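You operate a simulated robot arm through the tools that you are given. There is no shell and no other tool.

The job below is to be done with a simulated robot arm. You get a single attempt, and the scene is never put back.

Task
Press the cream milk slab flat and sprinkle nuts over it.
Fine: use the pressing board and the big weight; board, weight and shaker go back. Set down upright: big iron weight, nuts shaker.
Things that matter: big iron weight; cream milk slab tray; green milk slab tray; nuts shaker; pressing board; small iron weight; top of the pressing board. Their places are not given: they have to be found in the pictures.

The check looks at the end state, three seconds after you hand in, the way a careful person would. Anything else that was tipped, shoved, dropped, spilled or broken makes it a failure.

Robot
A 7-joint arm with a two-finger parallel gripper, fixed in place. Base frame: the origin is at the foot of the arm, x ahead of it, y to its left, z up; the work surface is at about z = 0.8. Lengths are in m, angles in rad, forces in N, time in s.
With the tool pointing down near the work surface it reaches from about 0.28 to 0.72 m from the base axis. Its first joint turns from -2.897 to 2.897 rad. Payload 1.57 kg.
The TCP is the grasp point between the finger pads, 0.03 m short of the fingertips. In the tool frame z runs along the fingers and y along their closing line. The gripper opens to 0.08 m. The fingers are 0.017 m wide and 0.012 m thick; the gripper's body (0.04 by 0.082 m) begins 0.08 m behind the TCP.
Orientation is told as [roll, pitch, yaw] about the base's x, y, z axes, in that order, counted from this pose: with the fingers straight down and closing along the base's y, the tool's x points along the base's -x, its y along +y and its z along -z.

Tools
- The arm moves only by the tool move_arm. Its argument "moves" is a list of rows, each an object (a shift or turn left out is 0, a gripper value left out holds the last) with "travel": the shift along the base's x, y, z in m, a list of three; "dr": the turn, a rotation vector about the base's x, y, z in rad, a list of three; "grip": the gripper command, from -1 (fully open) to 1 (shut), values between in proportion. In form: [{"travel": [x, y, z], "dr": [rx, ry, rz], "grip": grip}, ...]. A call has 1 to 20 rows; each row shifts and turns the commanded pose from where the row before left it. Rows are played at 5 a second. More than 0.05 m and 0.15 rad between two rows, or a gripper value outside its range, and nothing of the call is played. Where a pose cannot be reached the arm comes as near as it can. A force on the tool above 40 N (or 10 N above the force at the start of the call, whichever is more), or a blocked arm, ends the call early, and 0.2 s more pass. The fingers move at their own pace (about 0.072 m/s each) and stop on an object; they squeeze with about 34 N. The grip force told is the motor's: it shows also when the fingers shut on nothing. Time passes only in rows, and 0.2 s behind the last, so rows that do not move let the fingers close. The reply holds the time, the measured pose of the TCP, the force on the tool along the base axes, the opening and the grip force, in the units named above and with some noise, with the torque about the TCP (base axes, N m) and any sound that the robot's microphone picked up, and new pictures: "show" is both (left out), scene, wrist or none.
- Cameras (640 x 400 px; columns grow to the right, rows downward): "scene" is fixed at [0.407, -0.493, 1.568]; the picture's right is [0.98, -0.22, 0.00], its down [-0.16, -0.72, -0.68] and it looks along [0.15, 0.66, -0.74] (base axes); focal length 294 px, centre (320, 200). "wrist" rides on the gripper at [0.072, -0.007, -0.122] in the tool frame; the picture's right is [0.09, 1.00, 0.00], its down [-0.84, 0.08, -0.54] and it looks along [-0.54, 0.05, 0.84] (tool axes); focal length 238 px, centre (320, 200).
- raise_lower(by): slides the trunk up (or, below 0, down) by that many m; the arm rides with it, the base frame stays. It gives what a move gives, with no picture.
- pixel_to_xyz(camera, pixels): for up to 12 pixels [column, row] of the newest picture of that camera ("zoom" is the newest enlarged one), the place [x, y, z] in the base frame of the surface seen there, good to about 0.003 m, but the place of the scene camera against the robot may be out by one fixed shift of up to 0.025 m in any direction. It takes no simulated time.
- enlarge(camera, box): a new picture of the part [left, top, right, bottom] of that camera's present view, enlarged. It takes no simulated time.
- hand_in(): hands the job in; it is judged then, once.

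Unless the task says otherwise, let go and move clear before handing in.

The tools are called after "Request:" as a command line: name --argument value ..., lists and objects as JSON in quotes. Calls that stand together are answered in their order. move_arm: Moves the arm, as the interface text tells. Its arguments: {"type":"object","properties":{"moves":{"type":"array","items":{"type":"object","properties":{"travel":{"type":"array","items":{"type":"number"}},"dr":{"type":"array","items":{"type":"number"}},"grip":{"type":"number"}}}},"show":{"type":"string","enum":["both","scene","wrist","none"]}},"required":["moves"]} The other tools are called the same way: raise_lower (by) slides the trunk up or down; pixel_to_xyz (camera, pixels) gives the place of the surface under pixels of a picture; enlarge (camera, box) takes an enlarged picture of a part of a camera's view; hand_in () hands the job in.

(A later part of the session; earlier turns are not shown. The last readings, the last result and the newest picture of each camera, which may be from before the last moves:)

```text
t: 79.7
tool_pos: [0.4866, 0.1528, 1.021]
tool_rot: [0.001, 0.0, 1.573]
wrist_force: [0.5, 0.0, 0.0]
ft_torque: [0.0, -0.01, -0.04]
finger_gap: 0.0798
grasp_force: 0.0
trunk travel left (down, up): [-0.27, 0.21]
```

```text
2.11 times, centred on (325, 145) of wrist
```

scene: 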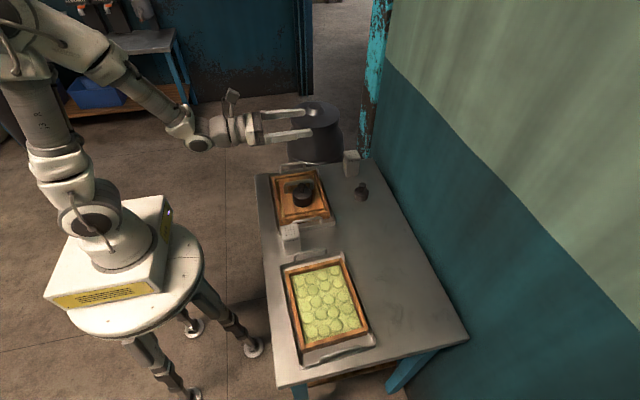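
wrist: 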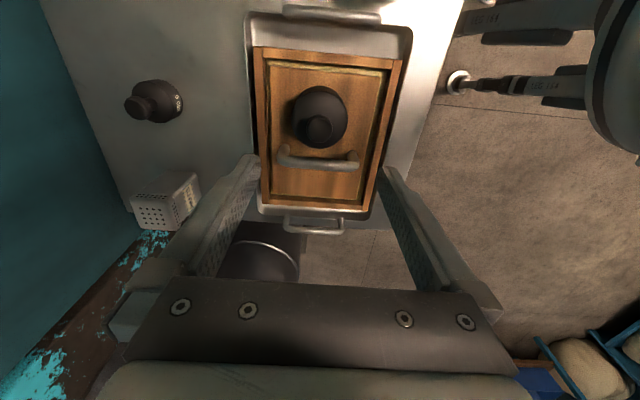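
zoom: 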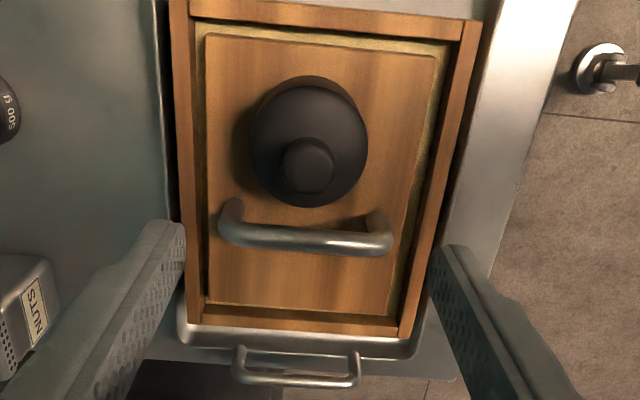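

The weight is upright at wrist (319,120). I'll measure its knob precisely.

Request:
pixel_to_xyz --camera "zoom" --pixels '[[308, 145], [308, 155], [308, 165], [308, 175], [308, 188], [285, 165], [332, 165], [254, 145], [366, 145], [310, 95]]'

```text
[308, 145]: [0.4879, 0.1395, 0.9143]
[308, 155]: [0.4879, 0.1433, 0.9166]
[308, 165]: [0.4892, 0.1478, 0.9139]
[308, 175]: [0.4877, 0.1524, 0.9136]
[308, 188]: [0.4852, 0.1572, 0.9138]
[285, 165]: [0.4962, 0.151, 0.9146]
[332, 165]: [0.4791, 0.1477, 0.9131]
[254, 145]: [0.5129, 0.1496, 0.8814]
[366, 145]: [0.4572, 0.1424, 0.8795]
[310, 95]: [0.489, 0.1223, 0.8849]
```

Knob centre ≈(0.4875,0.150), top z≈0.915. Descending to z≈0.924 and closing.

Request:
move_arm --moves '[{"travel": [0.001, -0.002, -0.04]}, {"travel": [0, 0, -0.03]}, {"travel": [0, 0, -0.02]}, {"travel": [0, 0, -0.007]}, {"travel": [0, 0, 0]}]' --show "wrist"

Request:
pixel_to_xyz --camera "wrist" --pixels '[[320, 165], [320, 172], [320, 180], [308, 172], [333, 172]]'

```text
t: 80.9
tool_pos: [0.4878, 0.1503, 0.9263]
tool_rot: [-0.001, 0.002, 1.571]
wrist_force: [-0.1, -0.3, 0.2]
ft_torque: [-0.04, 0.0, -0.03]
finger_gap: 0.0799
grasp_force: 0.2
trunk travel left (down, up): [-0.27, 0.21]
```

wrist: 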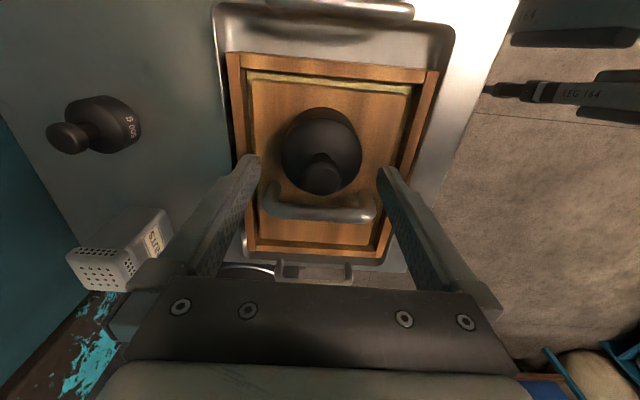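

```text
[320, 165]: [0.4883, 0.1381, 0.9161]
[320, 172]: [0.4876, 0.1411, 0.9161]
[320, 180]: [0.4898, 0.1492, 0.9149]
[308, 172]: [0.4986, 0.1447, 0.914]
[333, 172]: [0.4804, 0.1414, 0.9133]
```

Request:
move_arm --moves '[{"travel": [0, -0.001, -0.002]}, {"grip": 1}, {"grip": 1}, {"grip": 1}, {"grip": 1}, {"grip": 1}, {"travel": [0, 0, 0.005], "grip": 1}, {"travel": [0, 0, 0.01], "grip": 1}, {"travel": [0, 0, 0.01], "grip": 1}, {"travel": [0, 0, 0]}]' --show "wrist"

```text
t: 83.1
tool_pos: [0.4877, 0.1494, 0.9491]
tool_rot: [-0.002, 0.003, 1.571]
wrist_force: [0.0, 0.2, -9.9]
ft_torque: [-0.04, -0.02, 0.01]
finger_gap: 0.0255
grasp_force: 33.8
trunk travel left (down, up): [-0.27, 0.21]
```

wrist: 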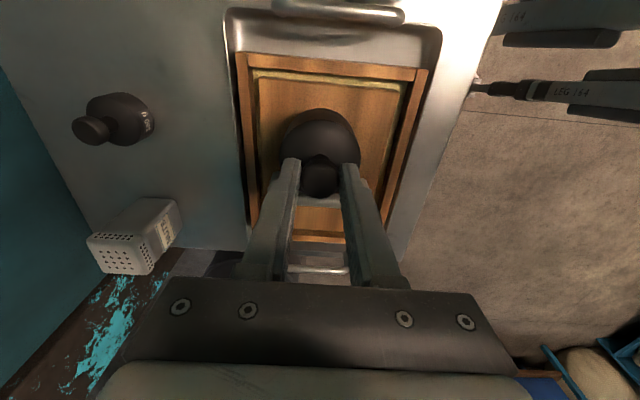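

Weight is lifted off the board. I'll carry it back toward its original spot (TCP target (0.695,0.0315)).

Request:
move_arm --moves '[{"travel": [0, 0, 0.03]}, {"travel": [0.035, -0.0199, 0]}, {"travel": [0.035, -0.0199, 0]}, {"travel": [0.035, -0.0199, 0]}, {"travel": [0.035, -0.0199, -0.01]}, {"travel": [0.035, -0.0199, -0.02]}, {"travel": [0.0325, -0.0185, -0.02]}, {"travel": [0, 0, 0]}, {"travel": [0, 0, 0]}]' --show "wrist"

```text
t: 85.1
tool_pos: [0.6963, 0.0325, 0.9285]
tool_rot: [0.002, 0.002, 1.57]
wrist_force: [0.1, -0.5, -8.9]
ft_torque: [-0.02, 0.01, -0.02]
finger_gap: 0.0255
grasp_force: 34.0
trunk travel left (down, up): [-0.27, 0.21]
```

wrist: 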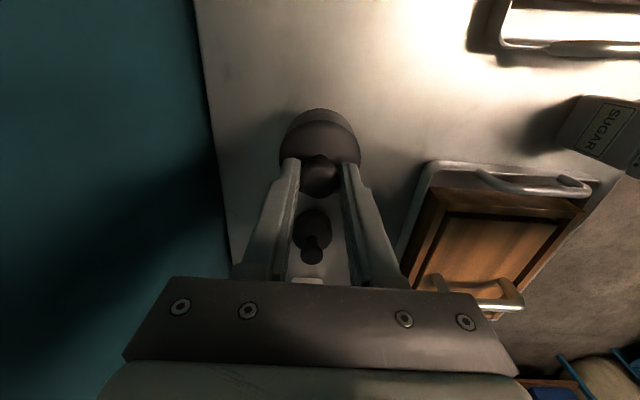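

I'm over the original spot at z≈0.9285. Lowering to contact (expected z≈0.883).

Request:
move_arm --moves '[{"travel": [-0.0005, 0, -0.02]}, {"travel": [0, 0, -0.015]}, {"travel": [0, 0, -0.005]}, {"travel": [0, 0, -0.003]}, {"travel": [0, 0, 0]}]' --show "none"

```text
t: 86.3
tool_pos: [0.6942, 0.03, 0.886]
tool_rot: [0.0, 0.002, 1.57]
wrist_force: [-0.9, -0.1, -10.1]
ft_torque: [0.01, -0.02, 0.04]
finger_gap: 0.0254
grasp_force: 34.1
trunk travel left (down, up): [-0.27, 0.21]
```

Request:
move_arm --moves '[{"travel": [0, 0, -0.0015]}, {"travel": [0, 0, -0.0015]}, {"travel": [0, 0, 0]}]' --show "none"

```text
t: 87.1
tool_pos: [0.6949, 0.0312, 0.8838]
tool_rot: [0.001, 0.003, 1.571]
wrist_force: [-1.1, -0.4, -4.7]
ft_torque: [-0.12, 0.1, 0.0]
finger_gap: 0.0256
grasp_force: 34.3
trunk travel left (down, up): [-0.27, 0.21]
```

Half the load is on the table already; 1 mm more, then release and rise.

Request:
move_arm --moves '[{"travel": [0, 0, -0.0008]}, {"travel": [0, 0, 0]}, {"grip": -0.2}, {"grip": -0.2}, {"grip": -0.5}, {"travel": [0, 0, 0.02], "grip": -0.5}, {"travel": [0, 0, 0.03], "grip": -1}, {"travel": [-0.03, 0, 0.03], "grip": -1}, {"travel": [-0.04, 0, 0.02], "grip": -1}, {"travel": [0, 0, 0], "grip": -1}]' --show "both"

```text
t: 89.3
tool_pos: [0.6236, 0.0324, 0.9849]
tool_rot: [-0.002, 0.002, 1.571]
wrist_force: [0.1, -0.5, 0.1]
ft_torque: [0.0, -0.01, -0.02]
finger_gap: 0.08
grasp_force: 0.0
trunk travel left (down, up): [-0.27, 0.21]
```

scene: 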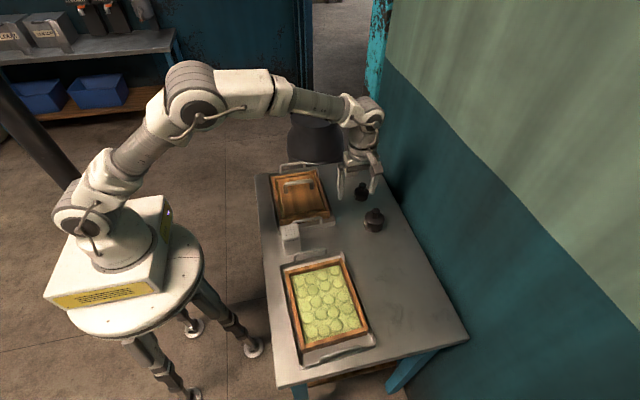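
wrist: 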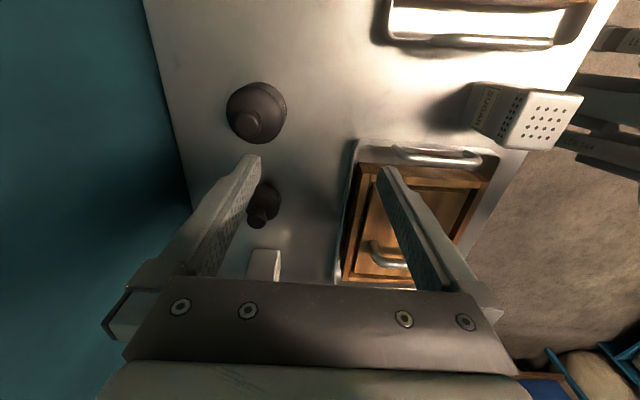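

The big weight is back at its spot (scene (374,220), same pixel as at the start). Next: unwind the yaw and go look at the board handle from above.

Request:
move_arm --moves '[{"travel": [-0.0165, 0.0, 0.01], "dr": [0, 0, -0.1428]}, {"travel": [-0.0165, 0.0145, 0.01], "dr": [0, 0, -0.1428]}, {"travel": [-0.0165, 0.0145, 0.01], "dr": [0, 0, -0.1428]}, {"travel": [-0.0165, 0.0145, 0], "dr": [0, 0, -0.1428]}, {"travel": [-0.0165, 0.0145, 0], "dr": [0, 0, -0.1428]}, {"travel": [-0.0165, 0.0145, 0], "dr": [0, 0, -0.1428]}, {"travel": [-0.0165, 0.0145, 0], "dr": [0, 0, -0.1428]}, {"travel": [-0.0165, 0.0145, 0], "dr": [0, 0, -0.1428]}, {"travel": [-0.0165, 0.0145, 0], "dr": [0, 0, -0.1428]}, {"travel": [-0.0165, 0.0145, 0], "dr": [0, 0, -0.1428]}, {"travel": [0, 0.0145, -0.01], "dr": [0, 0, -0.1428]}, {"travel": [0, 0, 0]}]' --show "wrist"

Request:
enlarge --camera "wrist" --box '[190, 40, 450, 220]'

```text
t: 91.9
tool_pos: [0.4605, 0.1754, 1.0037]
tool_rot: [0.0, 0.002, -0.001]
wrist_force: [0.6, -0.4, -0.1]
ft_torque: [0.0, -0.02, -0.01]
finger_gap: 0.0803
grasp_force: 0.1
trunk travel left (down, up): [-0.27, 0.21]
```

wrist: 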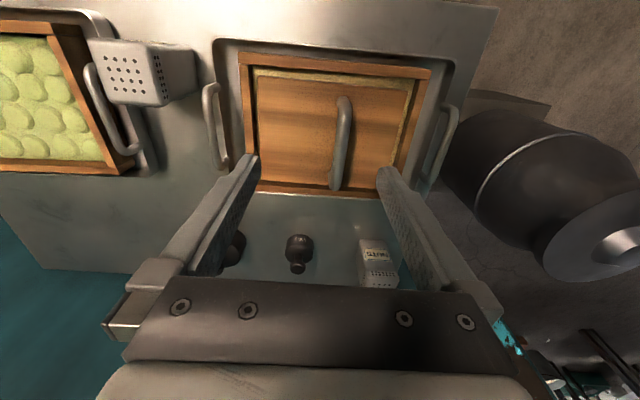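

```text
2.22 times, centred on (320, 130) of wrist
```

zoom: 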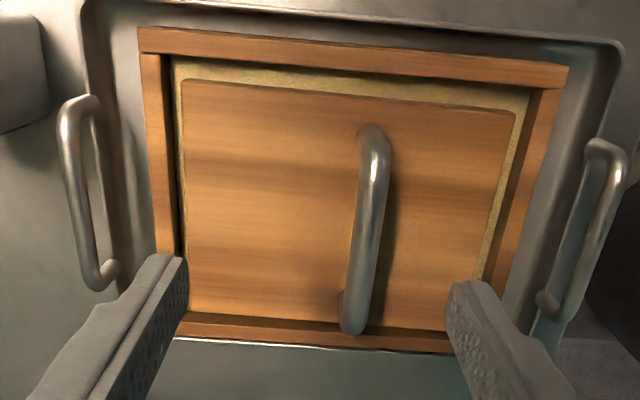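

The slab margin around the board now looks smooth. I'll measure the board corners and handle.

Request:
pixel_to_xyz --camera "zoom" --pixels '[[186, 86], [510, 116], [190, 300], [448, 325], [374, 130], [372, 160], [366, 220], [360, 270], [354, 325], [300, 92], [350, 75], [250, 200]]'

```text
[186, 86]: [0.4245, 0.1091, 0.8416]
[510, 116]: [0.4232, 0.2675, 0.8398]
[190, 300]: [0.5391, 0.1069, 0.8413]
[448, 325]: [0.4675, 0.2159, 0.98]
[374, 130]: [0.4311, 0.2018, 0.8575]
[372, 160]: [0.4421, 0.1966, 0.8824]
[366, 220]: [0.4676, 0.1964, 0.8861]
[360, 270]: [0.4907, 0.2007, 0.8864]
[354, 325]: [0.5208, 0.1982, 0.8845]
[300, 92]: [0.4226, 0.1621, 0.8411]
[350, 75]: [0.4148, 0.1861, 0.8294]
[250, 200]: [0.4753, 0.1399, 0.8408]
```

Board near edge is x≈0.422, y 0.107–0.269, handle y≈0.198. To return it the shift is (+0.216,-0.385); I'll grip the handle a bit nearer the robot (x≈0.464) so the return stays inside reach.

Request:
move_arm --moves '[{"travel": [0.003, 0.0226, -0.03]}, {"travel": [0, 0, -0.04]}, {"travel": [0, 0, -0.03]}, {"travel": [0, 0, -0.02]}, {"travel": [0, 0, -0.003]}, {"travel": [0, 0, 0]}]' --show "wrist"

```text
t: 93.3
tool_pos: [0.4611, 0.199, 0.8799]
tool_rot: [-0.001, 0.002, 0.001]
wrist_force: [-0.4, -0.1, 0.2]
ft_torque: [-0.01, -0.04, 0.02]
finger_gap: 0.08
grasp_force: 0.1
trunk travel left (down, up): [-0.27, 0.21]
```

wrist: 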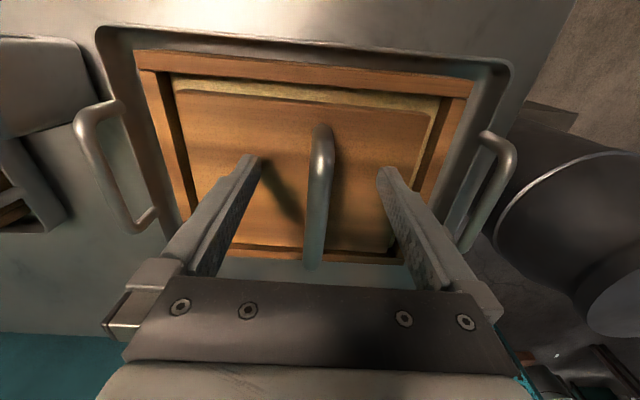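

The fingers straddle the handle. Closing and lifting straight up a little.

Request:
move_arm --moves '[{"grip": 1}, {"grip": 1}, {"grip": 1}, {"grip": 1}, {"grip": 1}, {"travel": [0, 0, 0.005], "grip": 1}, {"travel": [0, 0, 0.01], "grip": 1}, {"travel": [0, 0, 0.02], "grip": 1}, {"travel": [0, 0, 0.03], "grip": 1}, {"travel": [0, 0, 0]}]' --show "both"

```text
t: 95.5
tool_pos: [0.4641, 0.1985, 0.9437]
tool_rot: [0.0, 0.003, 0.0]
wrist_force: [0.7, 0.6, -2.8]
ft_torque: [0.05, 0.06, -0.02]
finger_gap: 0.0134
grasp_force: 30.2
trunk travel left (down, up): [-0.27, 0.21]
```

scene: 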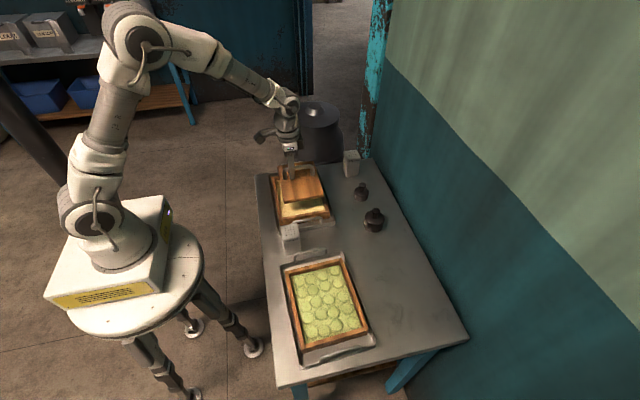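
wrist: 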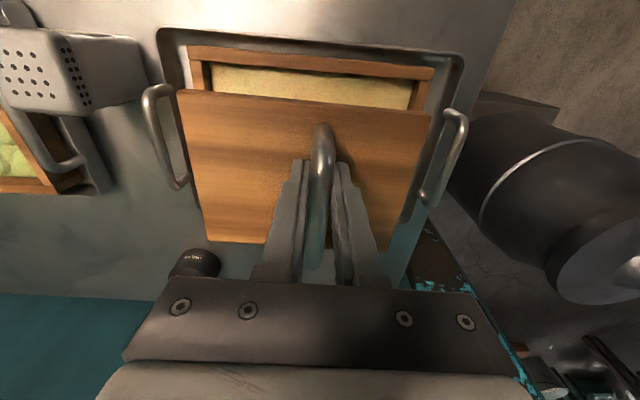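

The slab beneath looks flat (wrist (315,85)). I'll carry the board back over to its original place, staying inside reach.

Request:
move_arm --moves '[{"travel": [0, 0, 0.045]}, {"travel": [0.0216, -0.0385, 0]}, {"travel": [0.0216, -0.0385, 0]}, {"travel": [0.0216, -0.0385, 0]}, {"travel": [0.0216, -0.0385, 0]}, {"travel": [0.0216, -0.0385, 0]}, {"travel": [0.0216, -0.0385, 0]}, {"travel": [0.0216, -0.0385, 0]}, {"travel": [0.0216, -0.0385, -0.01]}, {"travel": [0.0216, -0.0385, -0.02]}, {"travel": [0.0216, -0.0385, -0.02]}, {"travel": [0, 0, 0]}, {"travel": [0, 0, 0]}]' --show "both"

```text
t: 98.3
tool_pos: [0.6772, -0.1883, 0.9366]
tool_rot: [0.0, 0.001, 0.001]
wrist_force: [-0.2, 0.8, -3.0]
ft_torque: [0.02, 0.07, 0.01]
finger_gap: 0.0131
grasp_force: 30.4
trunk travel left (down, up): [-0.27, 0.21]
```

scene: 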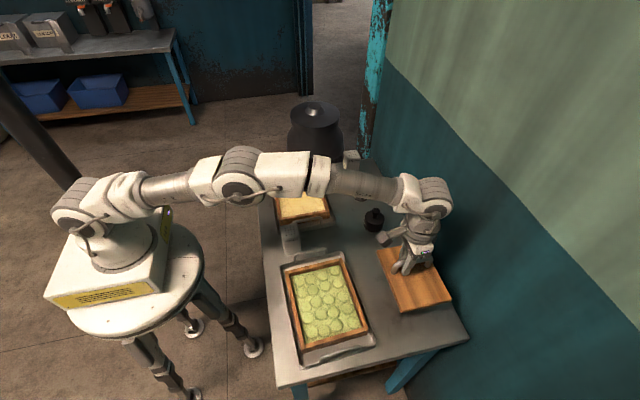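
wrist: 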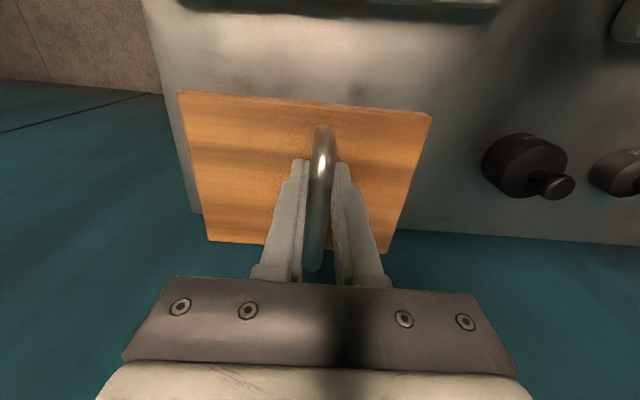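

The board is above its original place. I'll measure its corners before lowering.

Request:
pixel_to_xyz --camera "wrist" --pixels '[[183, 96], [427, 118], [214, 234], [250, 101], [380, 114], [310, 108], [190, 160], [415, 165], [548, 182], [560, 182]]'

```text
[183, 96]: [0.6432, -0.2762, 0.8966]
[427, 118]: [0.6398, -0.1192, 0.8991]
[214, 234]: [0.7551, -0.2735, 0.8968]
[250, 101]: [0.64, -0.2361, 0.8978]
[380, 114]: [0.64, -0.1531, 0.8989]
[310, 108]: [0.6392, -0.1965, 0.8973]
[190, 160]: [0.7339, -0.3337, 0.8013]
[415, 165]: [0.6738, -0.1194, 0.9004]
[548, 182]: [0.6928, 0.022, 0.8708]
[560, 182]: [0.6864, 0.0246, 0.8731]
```

The board is within 2 mm of its original outline. Lowering it to the table.

Request:
move_arm --moves '[{"travel": [-0.001, 0, -0.03]}, {"travel": [0, 0, -0.03]}, {"travel": [0, 0, -0.014]}, {"travel": [0, 0, -0.004]}, {"travel": [0, 0, 0]}]' --show "none"

```text
t: 99.5
tool_pos: [0.6773, -0.187, 0.8594]
tool_rot: [0.0, 0.002, 0.001]
wrist_force: [0.8, -0.6, -3.0]
ft_torque: [0.03, 0.04, 0.03]
finger_gap: 0.013
grasp_force: 29.7
trunk travel left (down, up): [-0.27, 0.21]
```

Request:
move_arm --moves '[{"travel": [0, 0, -0.002]}, {"travel": [0, 0, -0.002]}, {"travel": [0, 0, -0.001]}, {"travel": [0, 0, 0]}]' --show "none"

```text
t: 100.5
tool_pos: [0.6773, -0.1873, 0.8554]
tool_rot: [0.001, 0.001, -0.001]
wrist_force: [-0.5, 0.6, -3.0]
ft_torque: [0.0, 0.08, 0.01]
finger_gap: 0.0134
grasp_force: 29.8
trunk travel left (down, up): [-0.27, 0.21]
```

Request:
move_arm --moves '[{"travel": [0, 0, -0.001]}, {"travel": [0, 0, -0.001]}, {"travel": [0, 0, 0]}]' --show "none"

```text
t: 101.3
tool_pos: [0.6783, -0.1866, 0.8531]
tool_rot: [0.0, 0.004, 0.0]
wrist_force: [-0.5, 0.3, -0.6]
ft_torque: [-0.13, -0.12, 0.04]
finger_gap: 0.0133
grasp_force: 29.9
trunk travel left (down, up): [-0.27, 0.21]
```

The load has nearly gone onto the table (-0.6 N). I'll lower half a millimetre, open, and rise while drawing back toward the robot.

Request:
move_arm --moves '[{"travel": [0, 0, -0.0007]}, {"grip": -1}, {"grip": -1}, {"grip": -1}, {"grip": -1}, {"travel": [0, 0, 0.03], "grip": -1}, {"travel": [-0.02, 0, 0.04], "grip": -1}, {"travel": [-0.035, 0, 0.03], "grip": -1}, {"travel": [-0.04, 0.0, 0.03], "grip": -1}, {"travel": [-0.04, 0.0, 0.03], "grip": -1}, {"travel": [0, 0, 0], "grip": -1}]' --show "both"

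```text
t: 103.7
tool_pos: [0.5457, -0.1886, 1.013]
tool_rot: [0.0, 0.002, -0.001]
wrist_force: [-0.3, 0.7, 0.9]
ft_torque: [0.0, -0.03, -0.04]
finger_gap: 0.08
grasp_force: 0.0
trunk travel left (down, up): [-0.27, 0.21]
```

scene: 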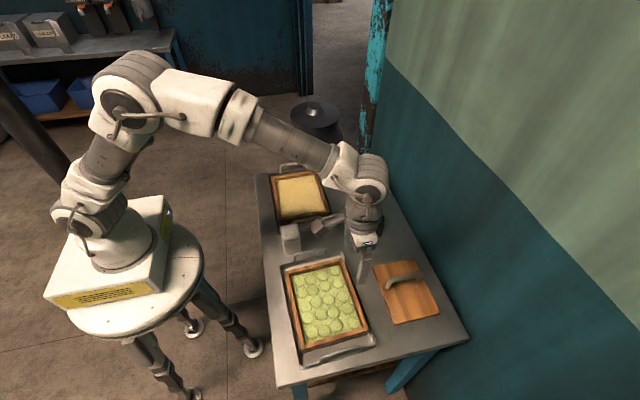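
wrist: 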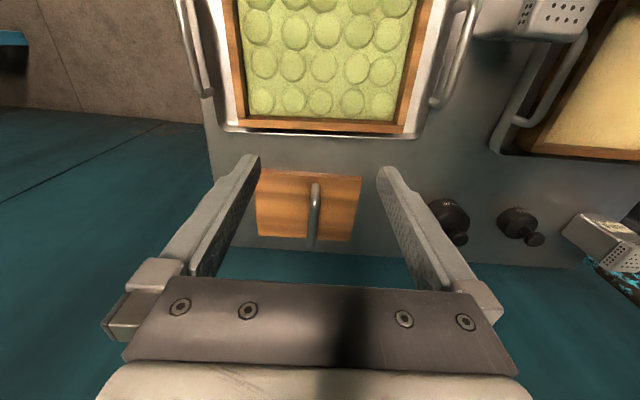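

The board is back (scene (405,290)) and the cream slab is smooth (scene (298,193)). Next I'll go look at the nuts shaker.

Request:
move_arm --moves '[{"travel": [-0.005, 0.045, 0]}, {"travel": [-0.005, 0.045, 0]}, {"travel": [0, 0.045, 0]}, {"travel": [0, 0.045, 0]}, {"travel": [0, 0.045, 0]}, {"travel": [0, 0.045, 0]}, {"travel": [0, 0.045, 0]}, {"travel": [0, 0.045, 0]}, {"travel": [0, 0.045, 0]}, {"travel": [0, 0.03, 0]}, {"travel": [0, 0, 0]}]' --show "both"

Request:
enlarge --camera "wrist" --box '[240, 120, 400, 260]'

```text
t: 106.1
tool_pos: [0.5307, 0.2493, 1.0114]
tool_rot: [0.0, 0.003, 0.0]
wrist_force: [-0.6, -0.5, -0.1]
ft_torque: [0.03, -0.01, -0.02]
finger_gap: 0.08
grasp_force: 0.1
trunk travel left (down, up): [-0.27, 0.21]
```

scene: 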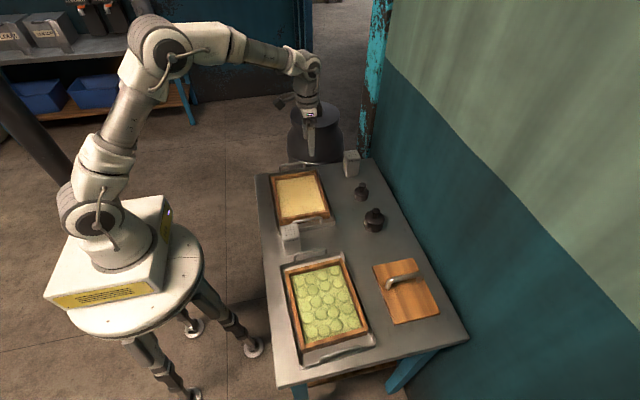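
wrist: 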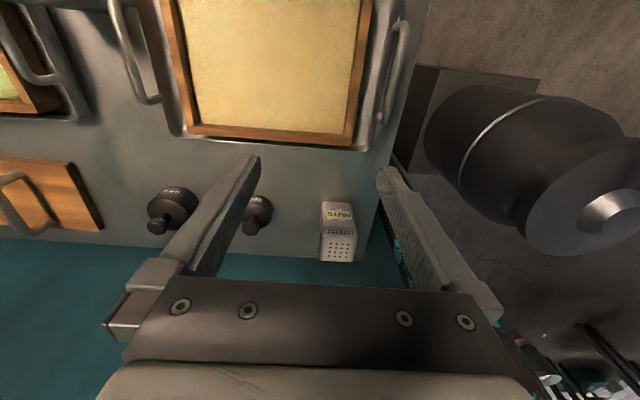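

```text
2.86 times, centred on (320, 190) of wrist
```

zoom: 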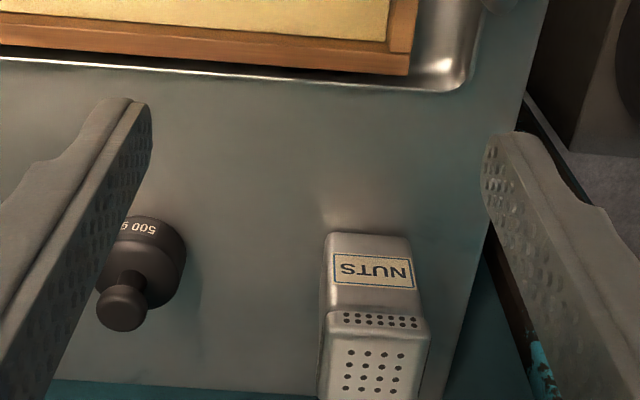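

The shaker's label face is toward the robot at wrist (337,215). I'll measure its faces and lid.

Request:
pixel_to_xyz --camera "zoom" --pixels '[[330, 242], [404, 242], [370, 245], [335, 300], [410, 300], [330, 318], [424, 320], [375, 335], [325, 340], [425, 345], [375, 380], [322, 385]]'

Request:
enlarge --camera "wrist" --box '[290, 180, 390, 280]'

Request:
enlarge --camera "scene" --box '[330, 140, 380, 190]'

```text
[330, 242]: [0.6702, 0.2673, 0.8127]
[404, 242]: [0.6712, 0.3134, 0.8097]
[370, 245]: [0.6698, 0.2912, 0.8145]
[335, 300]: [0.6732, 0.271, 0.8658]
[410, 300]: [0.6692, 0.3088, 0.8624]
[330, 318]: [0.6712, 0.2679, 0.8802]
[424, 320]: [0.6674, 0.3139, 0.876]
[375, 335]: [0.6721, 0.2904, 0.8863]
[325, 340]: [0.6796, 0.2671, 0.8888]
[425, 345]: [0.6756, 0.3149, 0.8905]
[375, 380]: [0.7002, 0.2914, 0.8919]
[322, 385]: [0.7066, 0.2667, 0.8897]
```

```text
4.00 times, centred on (340, 230) of wrist
```

zoom: 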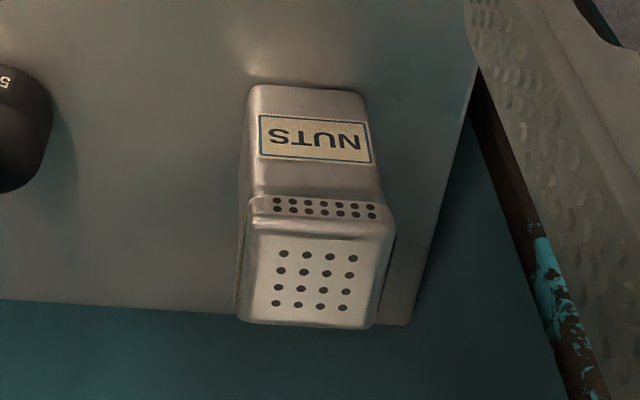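

```text
8.00 times, centred on (355, 165) of scene
```

zoom: 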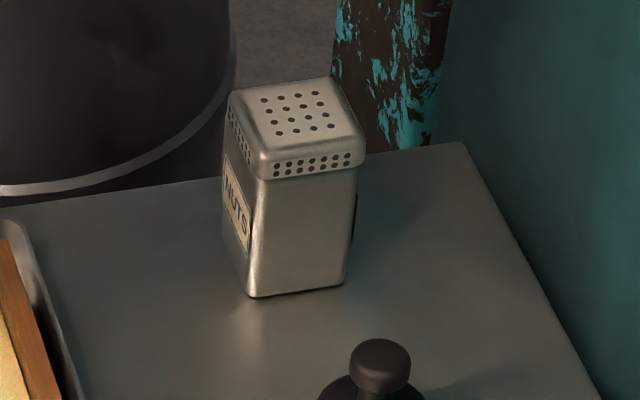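

The shaker is centred near (0.692,0.290), about 0.046 wide, top z≈0.892, lid from z≈0.874 up. I'll check the pot and tray-handle positions near the planned tilted approach.

Request:
pixel_to_xyz --camera "scene" --pixels '[[330, 110], [342, 140], [325, 155], [295, 140], [315, 165]]'

Request:
pixel_to_xyz --camera "wrist" --pixels '[[400, 30], [385, 110], [390, 118], [360, 130], [375, 140], [450, 110], [470, 90], [430, 130], [500, 180], [405, 20]]'

```text
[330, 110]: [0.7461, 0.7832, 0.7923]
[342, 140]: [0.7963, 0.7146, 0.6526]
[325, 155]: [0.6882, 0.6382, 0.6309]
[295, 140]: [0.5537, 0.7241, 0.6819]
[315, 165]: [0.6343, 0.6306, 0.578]
```

```text
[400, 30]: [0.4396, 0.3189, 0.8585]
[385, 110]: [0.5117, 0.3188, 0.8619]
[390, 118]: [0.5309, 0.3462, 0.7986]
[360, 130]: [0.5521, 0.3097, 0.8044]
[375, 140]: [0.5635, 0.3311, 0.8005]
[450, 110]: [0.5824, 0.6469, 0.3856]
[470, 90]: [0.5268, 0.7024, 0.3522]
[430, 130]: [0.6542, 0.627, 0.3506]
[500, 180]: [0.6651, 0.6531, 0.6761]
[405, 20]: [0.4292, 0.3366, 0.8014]
```

No obstacles near: pot is beyond y 0.63, tray handle top is z 0.862. I'll tilt the tool 45° outward and move to a pre-grasp point in front of the shaker.

Request:
move_arm --moves '[{"travel": [0, 0, 0.01], "dr": [0, -0.1315, 0]}, {"travel": [0, 0, 0.01], "dr": [0, -0.1315, 0]}, {"travel": [0, 0, 0], "dr": [0, -0.1315, 0]}, {"travel": [0.01, 0.005, 0], "dr": [0, -0.1315, 0]}, {"travel": [0.01, 0.01, 0], "dr": [0, -0.1315, 0]}, {"travel": [0.01, 0.01, 0], "dr": [0, -0.1315, 0]}, {"travel": [0.015, 0.008, -0.03]}, {"travel": [0.015, 0.008, -0.03]}, {"travel": [0.015, 0, -0.03]}, {"travel": [0.005, 0, -0.015]}, {"travel": [0, 0, 0]}]' --show "both"

```text
t: 108.5
tool_pos: [0.6135, 0.2876, 0.9279]
tool_rot: [-0.001, -0.788, 0.001]
wrist_force: [0.2, -0.5, 0.7]
ft_torque: [-0.02, -0.02, 0.0]
finger_gap: 0.0799
grasp_force: 0.1
trunk travel left (down, up): [-0.27, 0.21]
```

scene: 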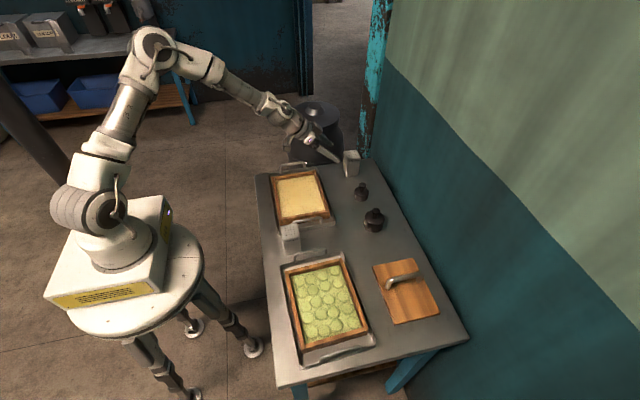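
wrist: 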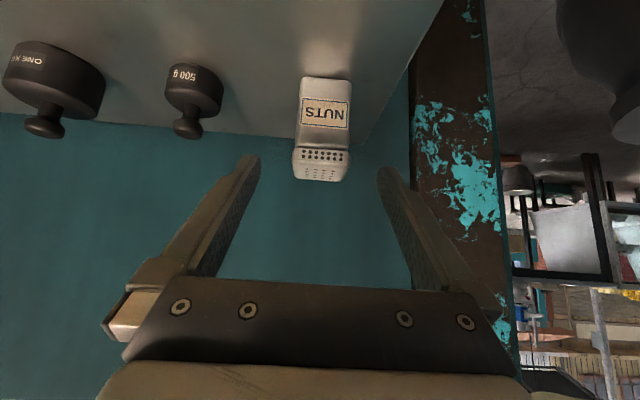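

The shaker is seen at wrist (322,130), between the finger lines. I'll measure it from this viewpoint.

Request:
enlarge --camera "wrist" --box '[260, 60, 380, 200]'

Request:
pixel_to_xyz --camera "wrist" --pixels '[[303, 85], [350, 85], [300, 115], [349, 118], [325, 90], [325, 110], [295, 155], [348, 160], [322, 155], [322, 170], [298, 140], [347, 143]]'

```text
2.86 times, centred on (320, 130) of wrist
```

zoom: 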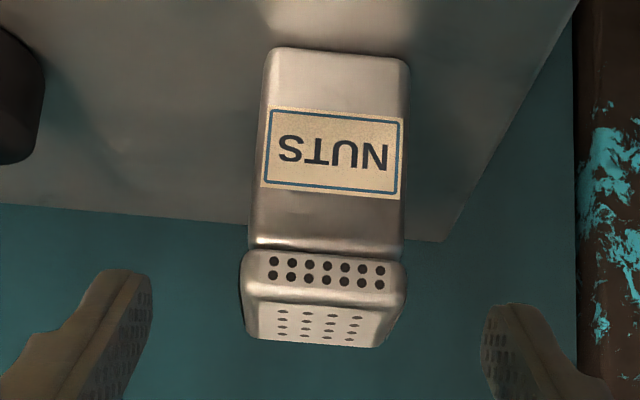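

```text
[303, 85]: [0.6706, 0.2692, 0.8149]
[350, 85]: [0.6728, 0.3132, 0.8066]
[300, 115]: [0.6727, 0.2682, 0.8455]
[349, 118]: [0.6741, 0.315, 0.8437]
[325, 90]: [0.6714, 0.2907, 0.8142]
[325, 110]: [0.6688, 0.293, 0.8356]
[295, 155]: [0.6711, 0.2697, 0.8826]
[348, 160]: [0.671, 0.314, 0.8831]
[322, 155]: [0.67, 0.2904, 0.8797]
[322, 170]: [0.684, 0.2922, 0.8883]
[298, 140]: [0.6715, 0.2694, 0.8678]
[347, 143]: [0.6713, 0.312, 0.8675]
```

Shaker centre is y≈0.291, front face x≈0.671. I'll advance along the tool axis to TCP ≈(0.689,0.290,0.843).

Request:
move_arm --moves '[{"travel": [0, 0.001, -0.0095]}, {"travel": [0.0189, 0, -0.0189]}, {"travel": [0.0189, 0, -0.0189]}, {"travel": [0.0189, 0, -0.0189]}, {"travel": [0.0189, 0, -0.0189]}, {"travel": [0, 0, 0]}]' --show "both"

```text
t: 109.9
tool_pos: [0.6875, 0.2879, 0.8429]
tool_rot: [-0.002, -0.787, 0.0]
wrist_force: [0.0, -0.2, 0.2]
ft_torque: [0.0, 0.02, 0.02]
finger_gap: 0.0802
grasp_force: 0.0
trunk travel left (down, up): [-0.27, 0.21]
```

scene: 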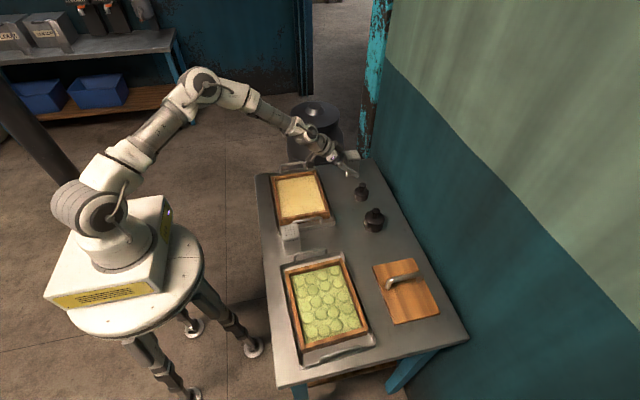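
wrist: 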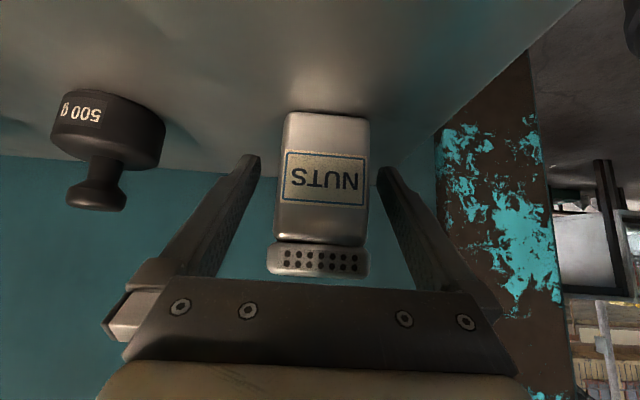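

The shaker stands centred between the fingers (wrist (323,190)). Closing the grip.

Request:
move_arm --moves '[{"grip": 1}, {"grip": 1}, {"grip": 1}, {"grip": 1}, {"grip": 1}]' --show "wrist"

```text
t: 111.1
tool_pos: [0.6879, 0.2895, 0.841]
tool_rot: [-0.003, -0.787, 0.0]
wrist_force: [-0.2, 0.3, 0.1]
ft_torque: [0.0, -0.04, -0.02]
finger_gap: 0.0495
grasp_force: 33.8
trunk travel left (down, up): [-0.27, 0.21]
```

wrist: 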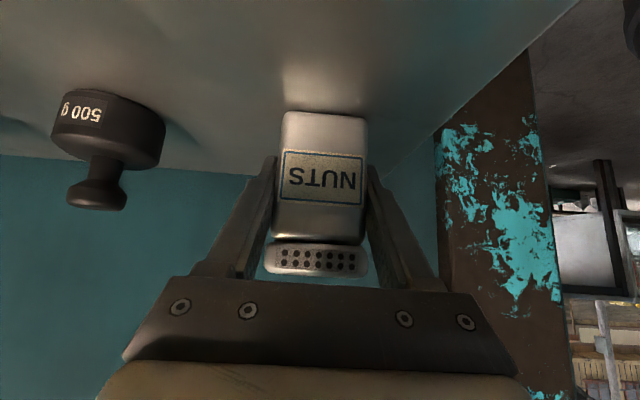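

Gripped (gap 0.0495 m). Lifting straight up.

Request:
move_arm --moves '[{"travel": [0, 0, 0.005]}, {"travel": [0, 0, 0.01]}, {"travel": [0, 0, 0.02]}, {"travel": [0, 0, 0.03]}, {"travel": [0, 0, 0]}]' --show "wrist"

```text
t: 112.3
tool_pos: [0.6871, 0.2903, 0.9057]
tool_rot: [-0.003, -0.785, 0.0]
wrist_force: [0.3, -0.2, -1.5]
ft_torque: [-0.02, 0.01, 0.02]
finger_gap: 0.0496
grasp_force: 34.6
trunk travel left (down, up): [-0.27, 0.21]
```

wrist: 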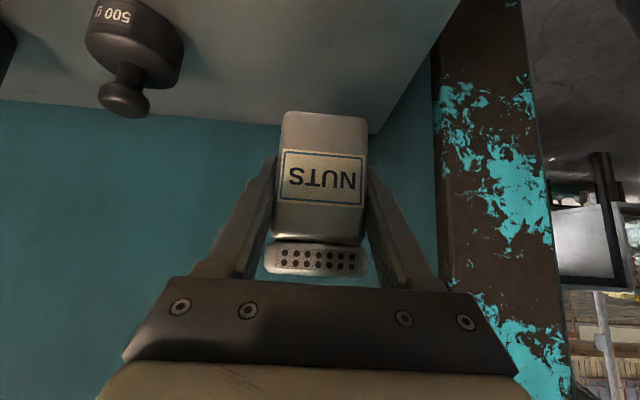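

The shaker is held firmly and lifted (-1.5 N). I'll carry it upright to above the cream tray.

Request:
move_arm --moves '[{"travel": [-0.01, 0, 0.03]}, {"travel": [-0.028, -0.017, 0.02]}, {"travel": [-0.03, -0.018, 0.01]}, {"travel": [-0.03, -0.018, 0.005]}, {"travel": [-0.03, -0.018, 0]}, {"travel": [-0.03, -0.018, 0]}, {"travel": [-0.012, -0.011, 0]}, {"travel": [0, 0, 0]}]' --show "both"

```text
t: 114.1
tool_pos: [0.5187, 0.1916, 0.9718]
tool_rot: [-0.001, -0.788, 0.0]
wrist_force: [-0.4, 0.1, -1.6]
ft_torque: [-0.02, 0.01, -0.04]
finger_gap: 0.0498
grasp_force: 33.3
trunk travel left (down, up): [-0.27, 0.21]
```

scene: 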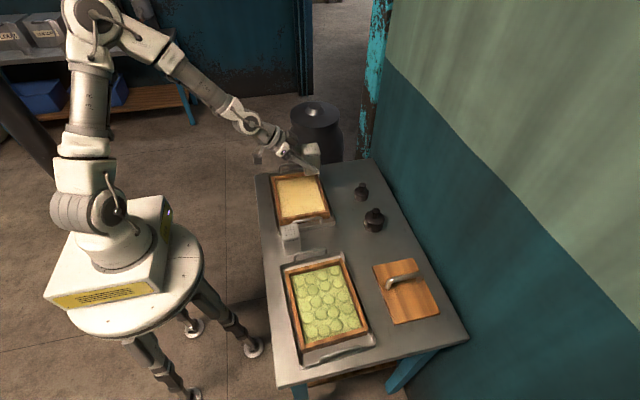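
wrist: 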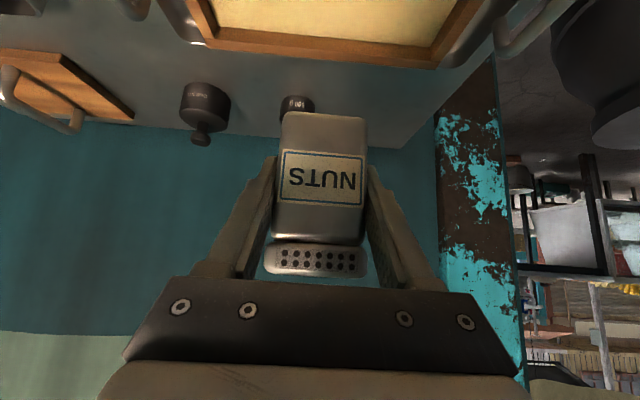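

Shaker is over the slab at (0.519,0.192,0.972), upright. Now the roll about the tool axis (shaker goes to about horizontal, no pour yet).

Request:
move_arm --moves '[{"dr": [-0.104, 0, 0.104]}, {"dr": [-0.104, 0, 0.104]}, {"dr": [-0.104, 0, 0.104]}, {"dr": [-0.104, 0, 0.104]}, {"dr": [-0.104, 0, 0.104]}, {"dr": [-0.104, 0, 0.104]}, {"dr": [-0.104, 0, 0.104]}, {"dr": [-0.104, 0, 0.104]}, {"dr": [-0.104, 0, 0.104]}, {"dr": [-0.104, 0, 0.104]}, {"dr": [-0.104, 0, 0.104]}, {"dr": [-0.104, 0, 0.104]}, {"dr": [-0.104, 0, 0.104]}, {"dr": [-0.104, 0, 0.104]}, {"dr": [-0.104, 0, 0.104]}, {"dr": [-0.104, 0, 0.104]}, {"dr": [-0.104, 0, 0.104]}, {"dr": [-0.104, 0, 0.104]}]' --show "scene"

```text
t: 117.9
tool_pos: [0.5181, 0.191, 0.9738]
tool_rot: [-0.439, 0.672, 2.496]
wrist_force: [-0.8, 0.4, -1.3]
ft_torque: [-0.01, 0.01, -0.02]
finger_gap: 0.0497
grasp_force: 34.3
trunk travel left (down, up): [-0.27, 0.21]
```

scene: 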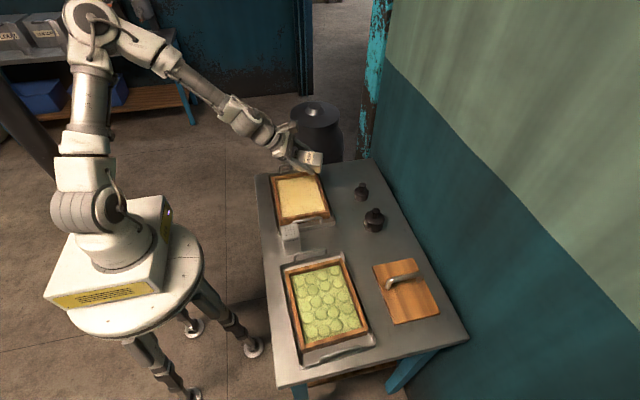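

Roll at 152° with the shaker nearly horizontal; nothing spilled. I'll complete the roll and begin raising the tool so the mouth points downward.

Request:
move_arm --moves '[{"dr": [-0.0875, 0, 0.0875]}, {"dr": [-0.0875, 0, 0.0875]}, {"dr": [-0.0875, 0, 0.0875]}, {"dr": [-0.0875, 0, 0.0875]}, {"dr": [0, -0.13, 0]}, {"dr": [0, -0.13, 0]}, {"dr": [0, -0.13, 0]}, {"dr": [0, 0, 0]}]' --show "both"

Request:
enlarge --camera "scene" --box '[240, 110, 360, 230]'

```text
t: 119.7
tool_pos: [0.5174, 0.1917, 0.9724]
tool_rot: [0.004, 1.178, -3.135]
wrist_force: [-0.4, 0.4, -1.4]
ft_torque: [0.0, -0.01, 0.01]
finger_gap: 0.0497
grasp_force: 34.0
trunk travel left (down, up): [-0.27, 0.21]
```

scene: 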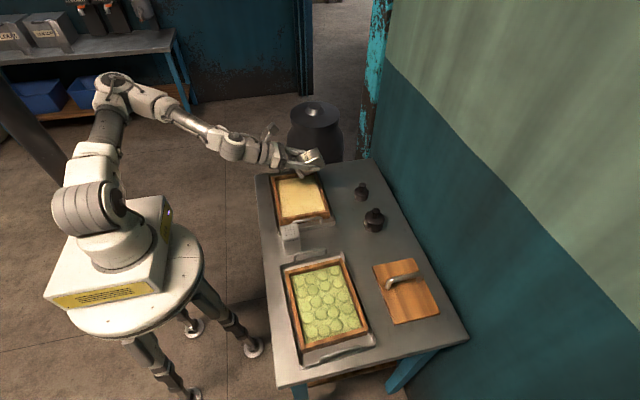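
wrist: 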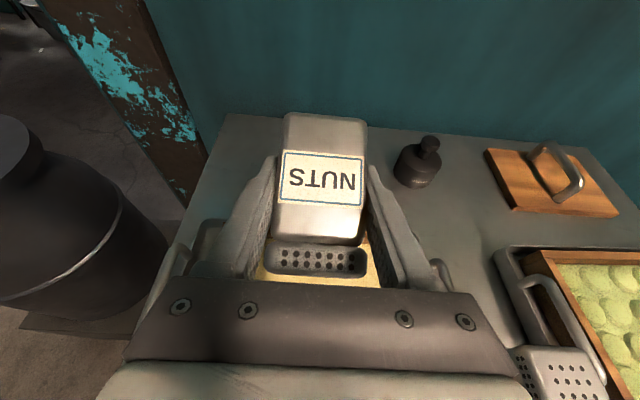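

```text
3.33 times, centred on (300, 170) of scene
```

zoom: 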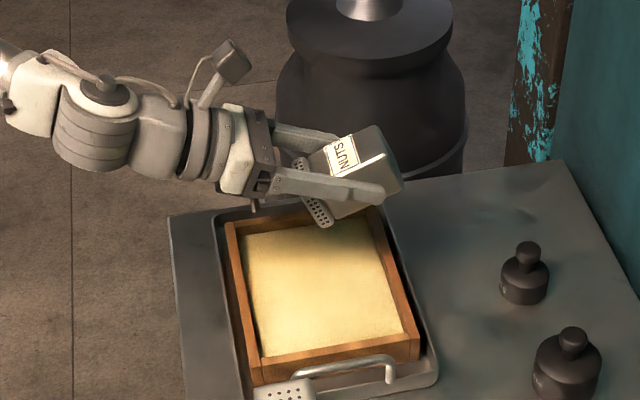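

The mouth points down past horizontal (112°), no nuts have fallen yet. I'll continue to 135° and look.

Request:
move_arm --moves '[{"dr": [0, -0.13, 0]}, {"dr": [0, -0.13, 0]}, {"dr": [0, -0.13, 0]}, {"dr": [0, 0, 0]}, {"dr": [0, 0, 0]}]' --show "both"

Request:
enlarge --camera "scene" --box '[240, 110, 360, 230]'

```text
t: 120.9
tool_pos: [0.5173, 0.1896, 0.972]
tool_rot: [0.217, 1.564, -2.926]
wrist_force: [0.4, 1.0, -2.0]
ft_torque: [0.0, 0.04, 0.0]
finger_gap: 0.0497
grasp_force: 33.6
trunk travel left (down, up): [-0.27, 0.21]
```

scene: 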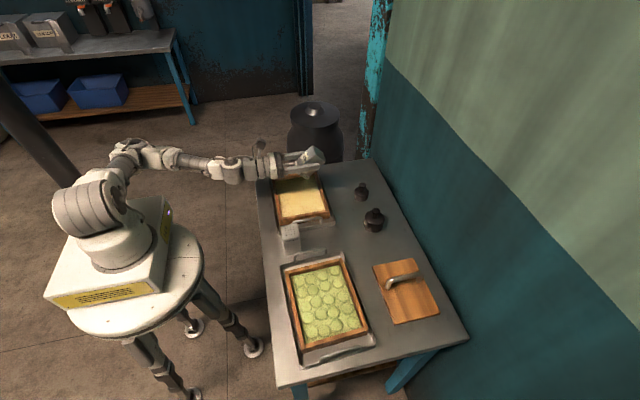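
wrist: 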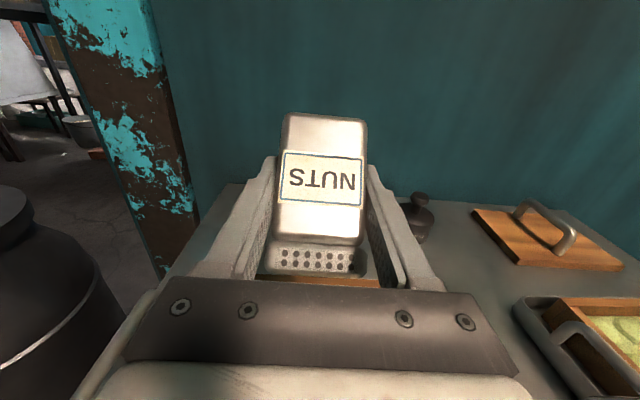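

```text
3.33 times, centred on (300, 170) of scene
```

zoom: 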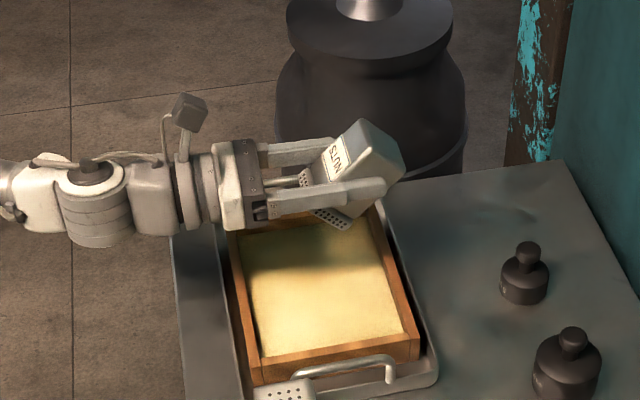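

Shaker is at 135°, no nuts so far, so it needs shaking. I'll check where the mouth is, then tilt to about 150°.

Request:
pixel_to_xyz --camera "zoom" --pixels '[[325, 215], [345, 225], [330, 195], [310, 205], [360, 140], [390, 160], [250, 240], [380, 225]]'

Request:
move_arm --moves '[{"dr": [0, -0.13, 0]}, {"dr": [0, -0.13, 0]}, {"dr": [0, 0, 0]}]' --show "none"

```text
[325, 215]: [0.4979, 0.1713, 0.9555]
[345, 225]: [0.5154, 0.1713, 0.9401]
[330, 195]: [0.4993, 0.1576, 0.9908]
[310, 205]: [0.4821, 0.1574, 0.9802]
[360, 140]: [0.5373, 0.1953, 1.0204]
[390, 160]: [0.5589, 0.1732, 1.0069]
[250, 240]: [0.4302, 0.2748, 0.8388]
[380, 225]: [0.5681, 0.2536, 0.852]
```

```text
t: 121.7
tool_pos: [0.5175, 0.1899, 0.9734]
tool_rot: [3.133, 1.319, -0.01]
wrist_force: [1.0, -0.8, -0.6]
ft_torque: [0.0, 0.0, 0.03]
finger_gap: 0.0494
grasp_force: 34.4
trunk travel left (down, up): [-0.27, 0.21]
```

The mouth is about (0.49,0.19,0.93), over the slab's middle, tilt 150°. I'll give a few short vertical shakes and look.

Request:
move_arm --moves '[{"travel": [0, 0, 0.03]}, {"travel": [0, 0, -0.03]}, {"travel": [0, 0, 0.03]}, {"travel": [0, 0, -0.03]}, {"travel": [0, 0, 0]}]' --show "both"

Request:
enlarge --camera "scene" --box '[240, 110, 360, 230]'

```text
t: 122.9
tool_pos: [0.5159, 0.1896, 0.9717]
tool_rot: [3.135, 1.318, -0.006]
wrist_force: [0.1, 1.1, -2.2]
ft_torque: [-0.03, 0.02, -0.04]
finger_gap: 0.0496
grasp_force: 34.2
trunk travel left (down, up): [-0.27, 0.21]
```

scene: 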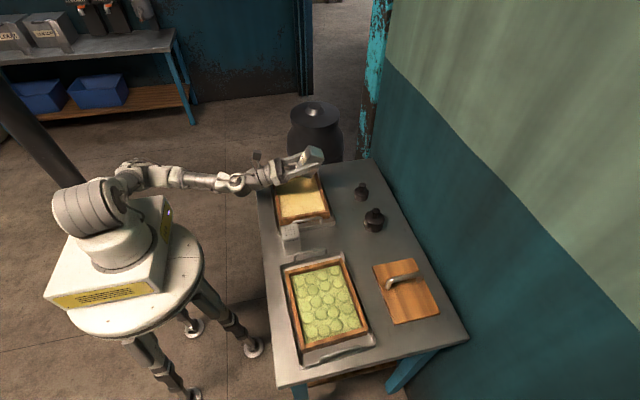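
wrist: 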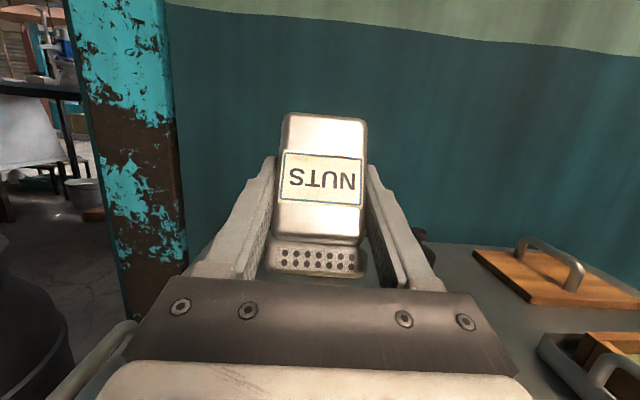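

```text
3.33 times, centred on (300, 170) of scene
```

zoom: 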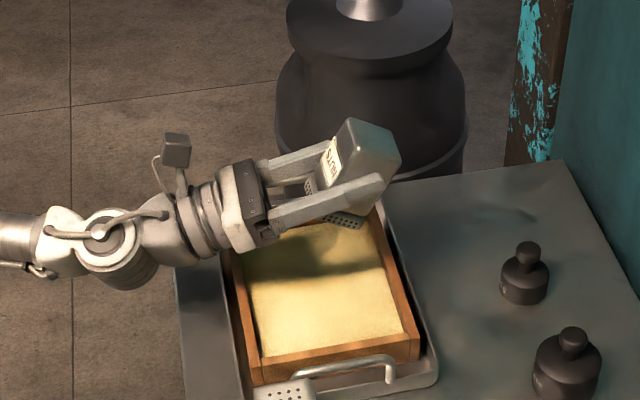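

No nuts are visible yet on the open part of the slab. I'll shake more vigorously, up-down with larger strokes.

Request:
move_arm --moves '[{"travel": [0, 0, 0.045]}, {"travel": [0, 0, -0.045]}, {"travel": [0, 0, 0.045]}, {"travel": [0, 0, -0.045]}, {"travel": [0, -0.045, 0]}, {"travel": [0, 0.045, 0]}, {"travel": [0, -0.045, 0]}, {"travel": [0, 0.045, 0]}]' --show "scene"

Request:
enlarge --camera "scene" --box '[255, 150, 345, 240]'

```text
t: 124.7
tool_pos: [0.5177, 0.1892, 0.9749]
tool_rot: [3.136, 1.317, -0.006]
wrist_force: [-0.1, 0.2, -1.8]
ft_torque: [-0.02, -0.01, 0.01]
finger_gap: 0.0498
grasp_force: 33.7
trunk travel left (down, up): [-0.27, 0.21]
```

scene: 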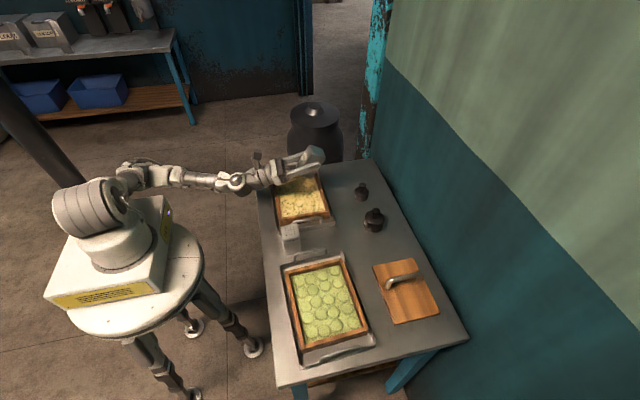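

```text
4.44 times, centred on (300, 195) of scene
```

zoom: 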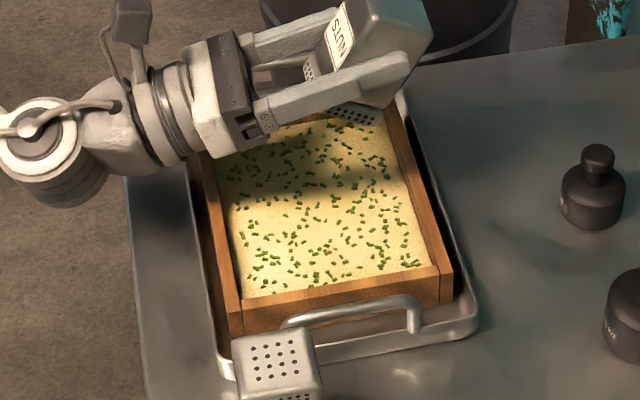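

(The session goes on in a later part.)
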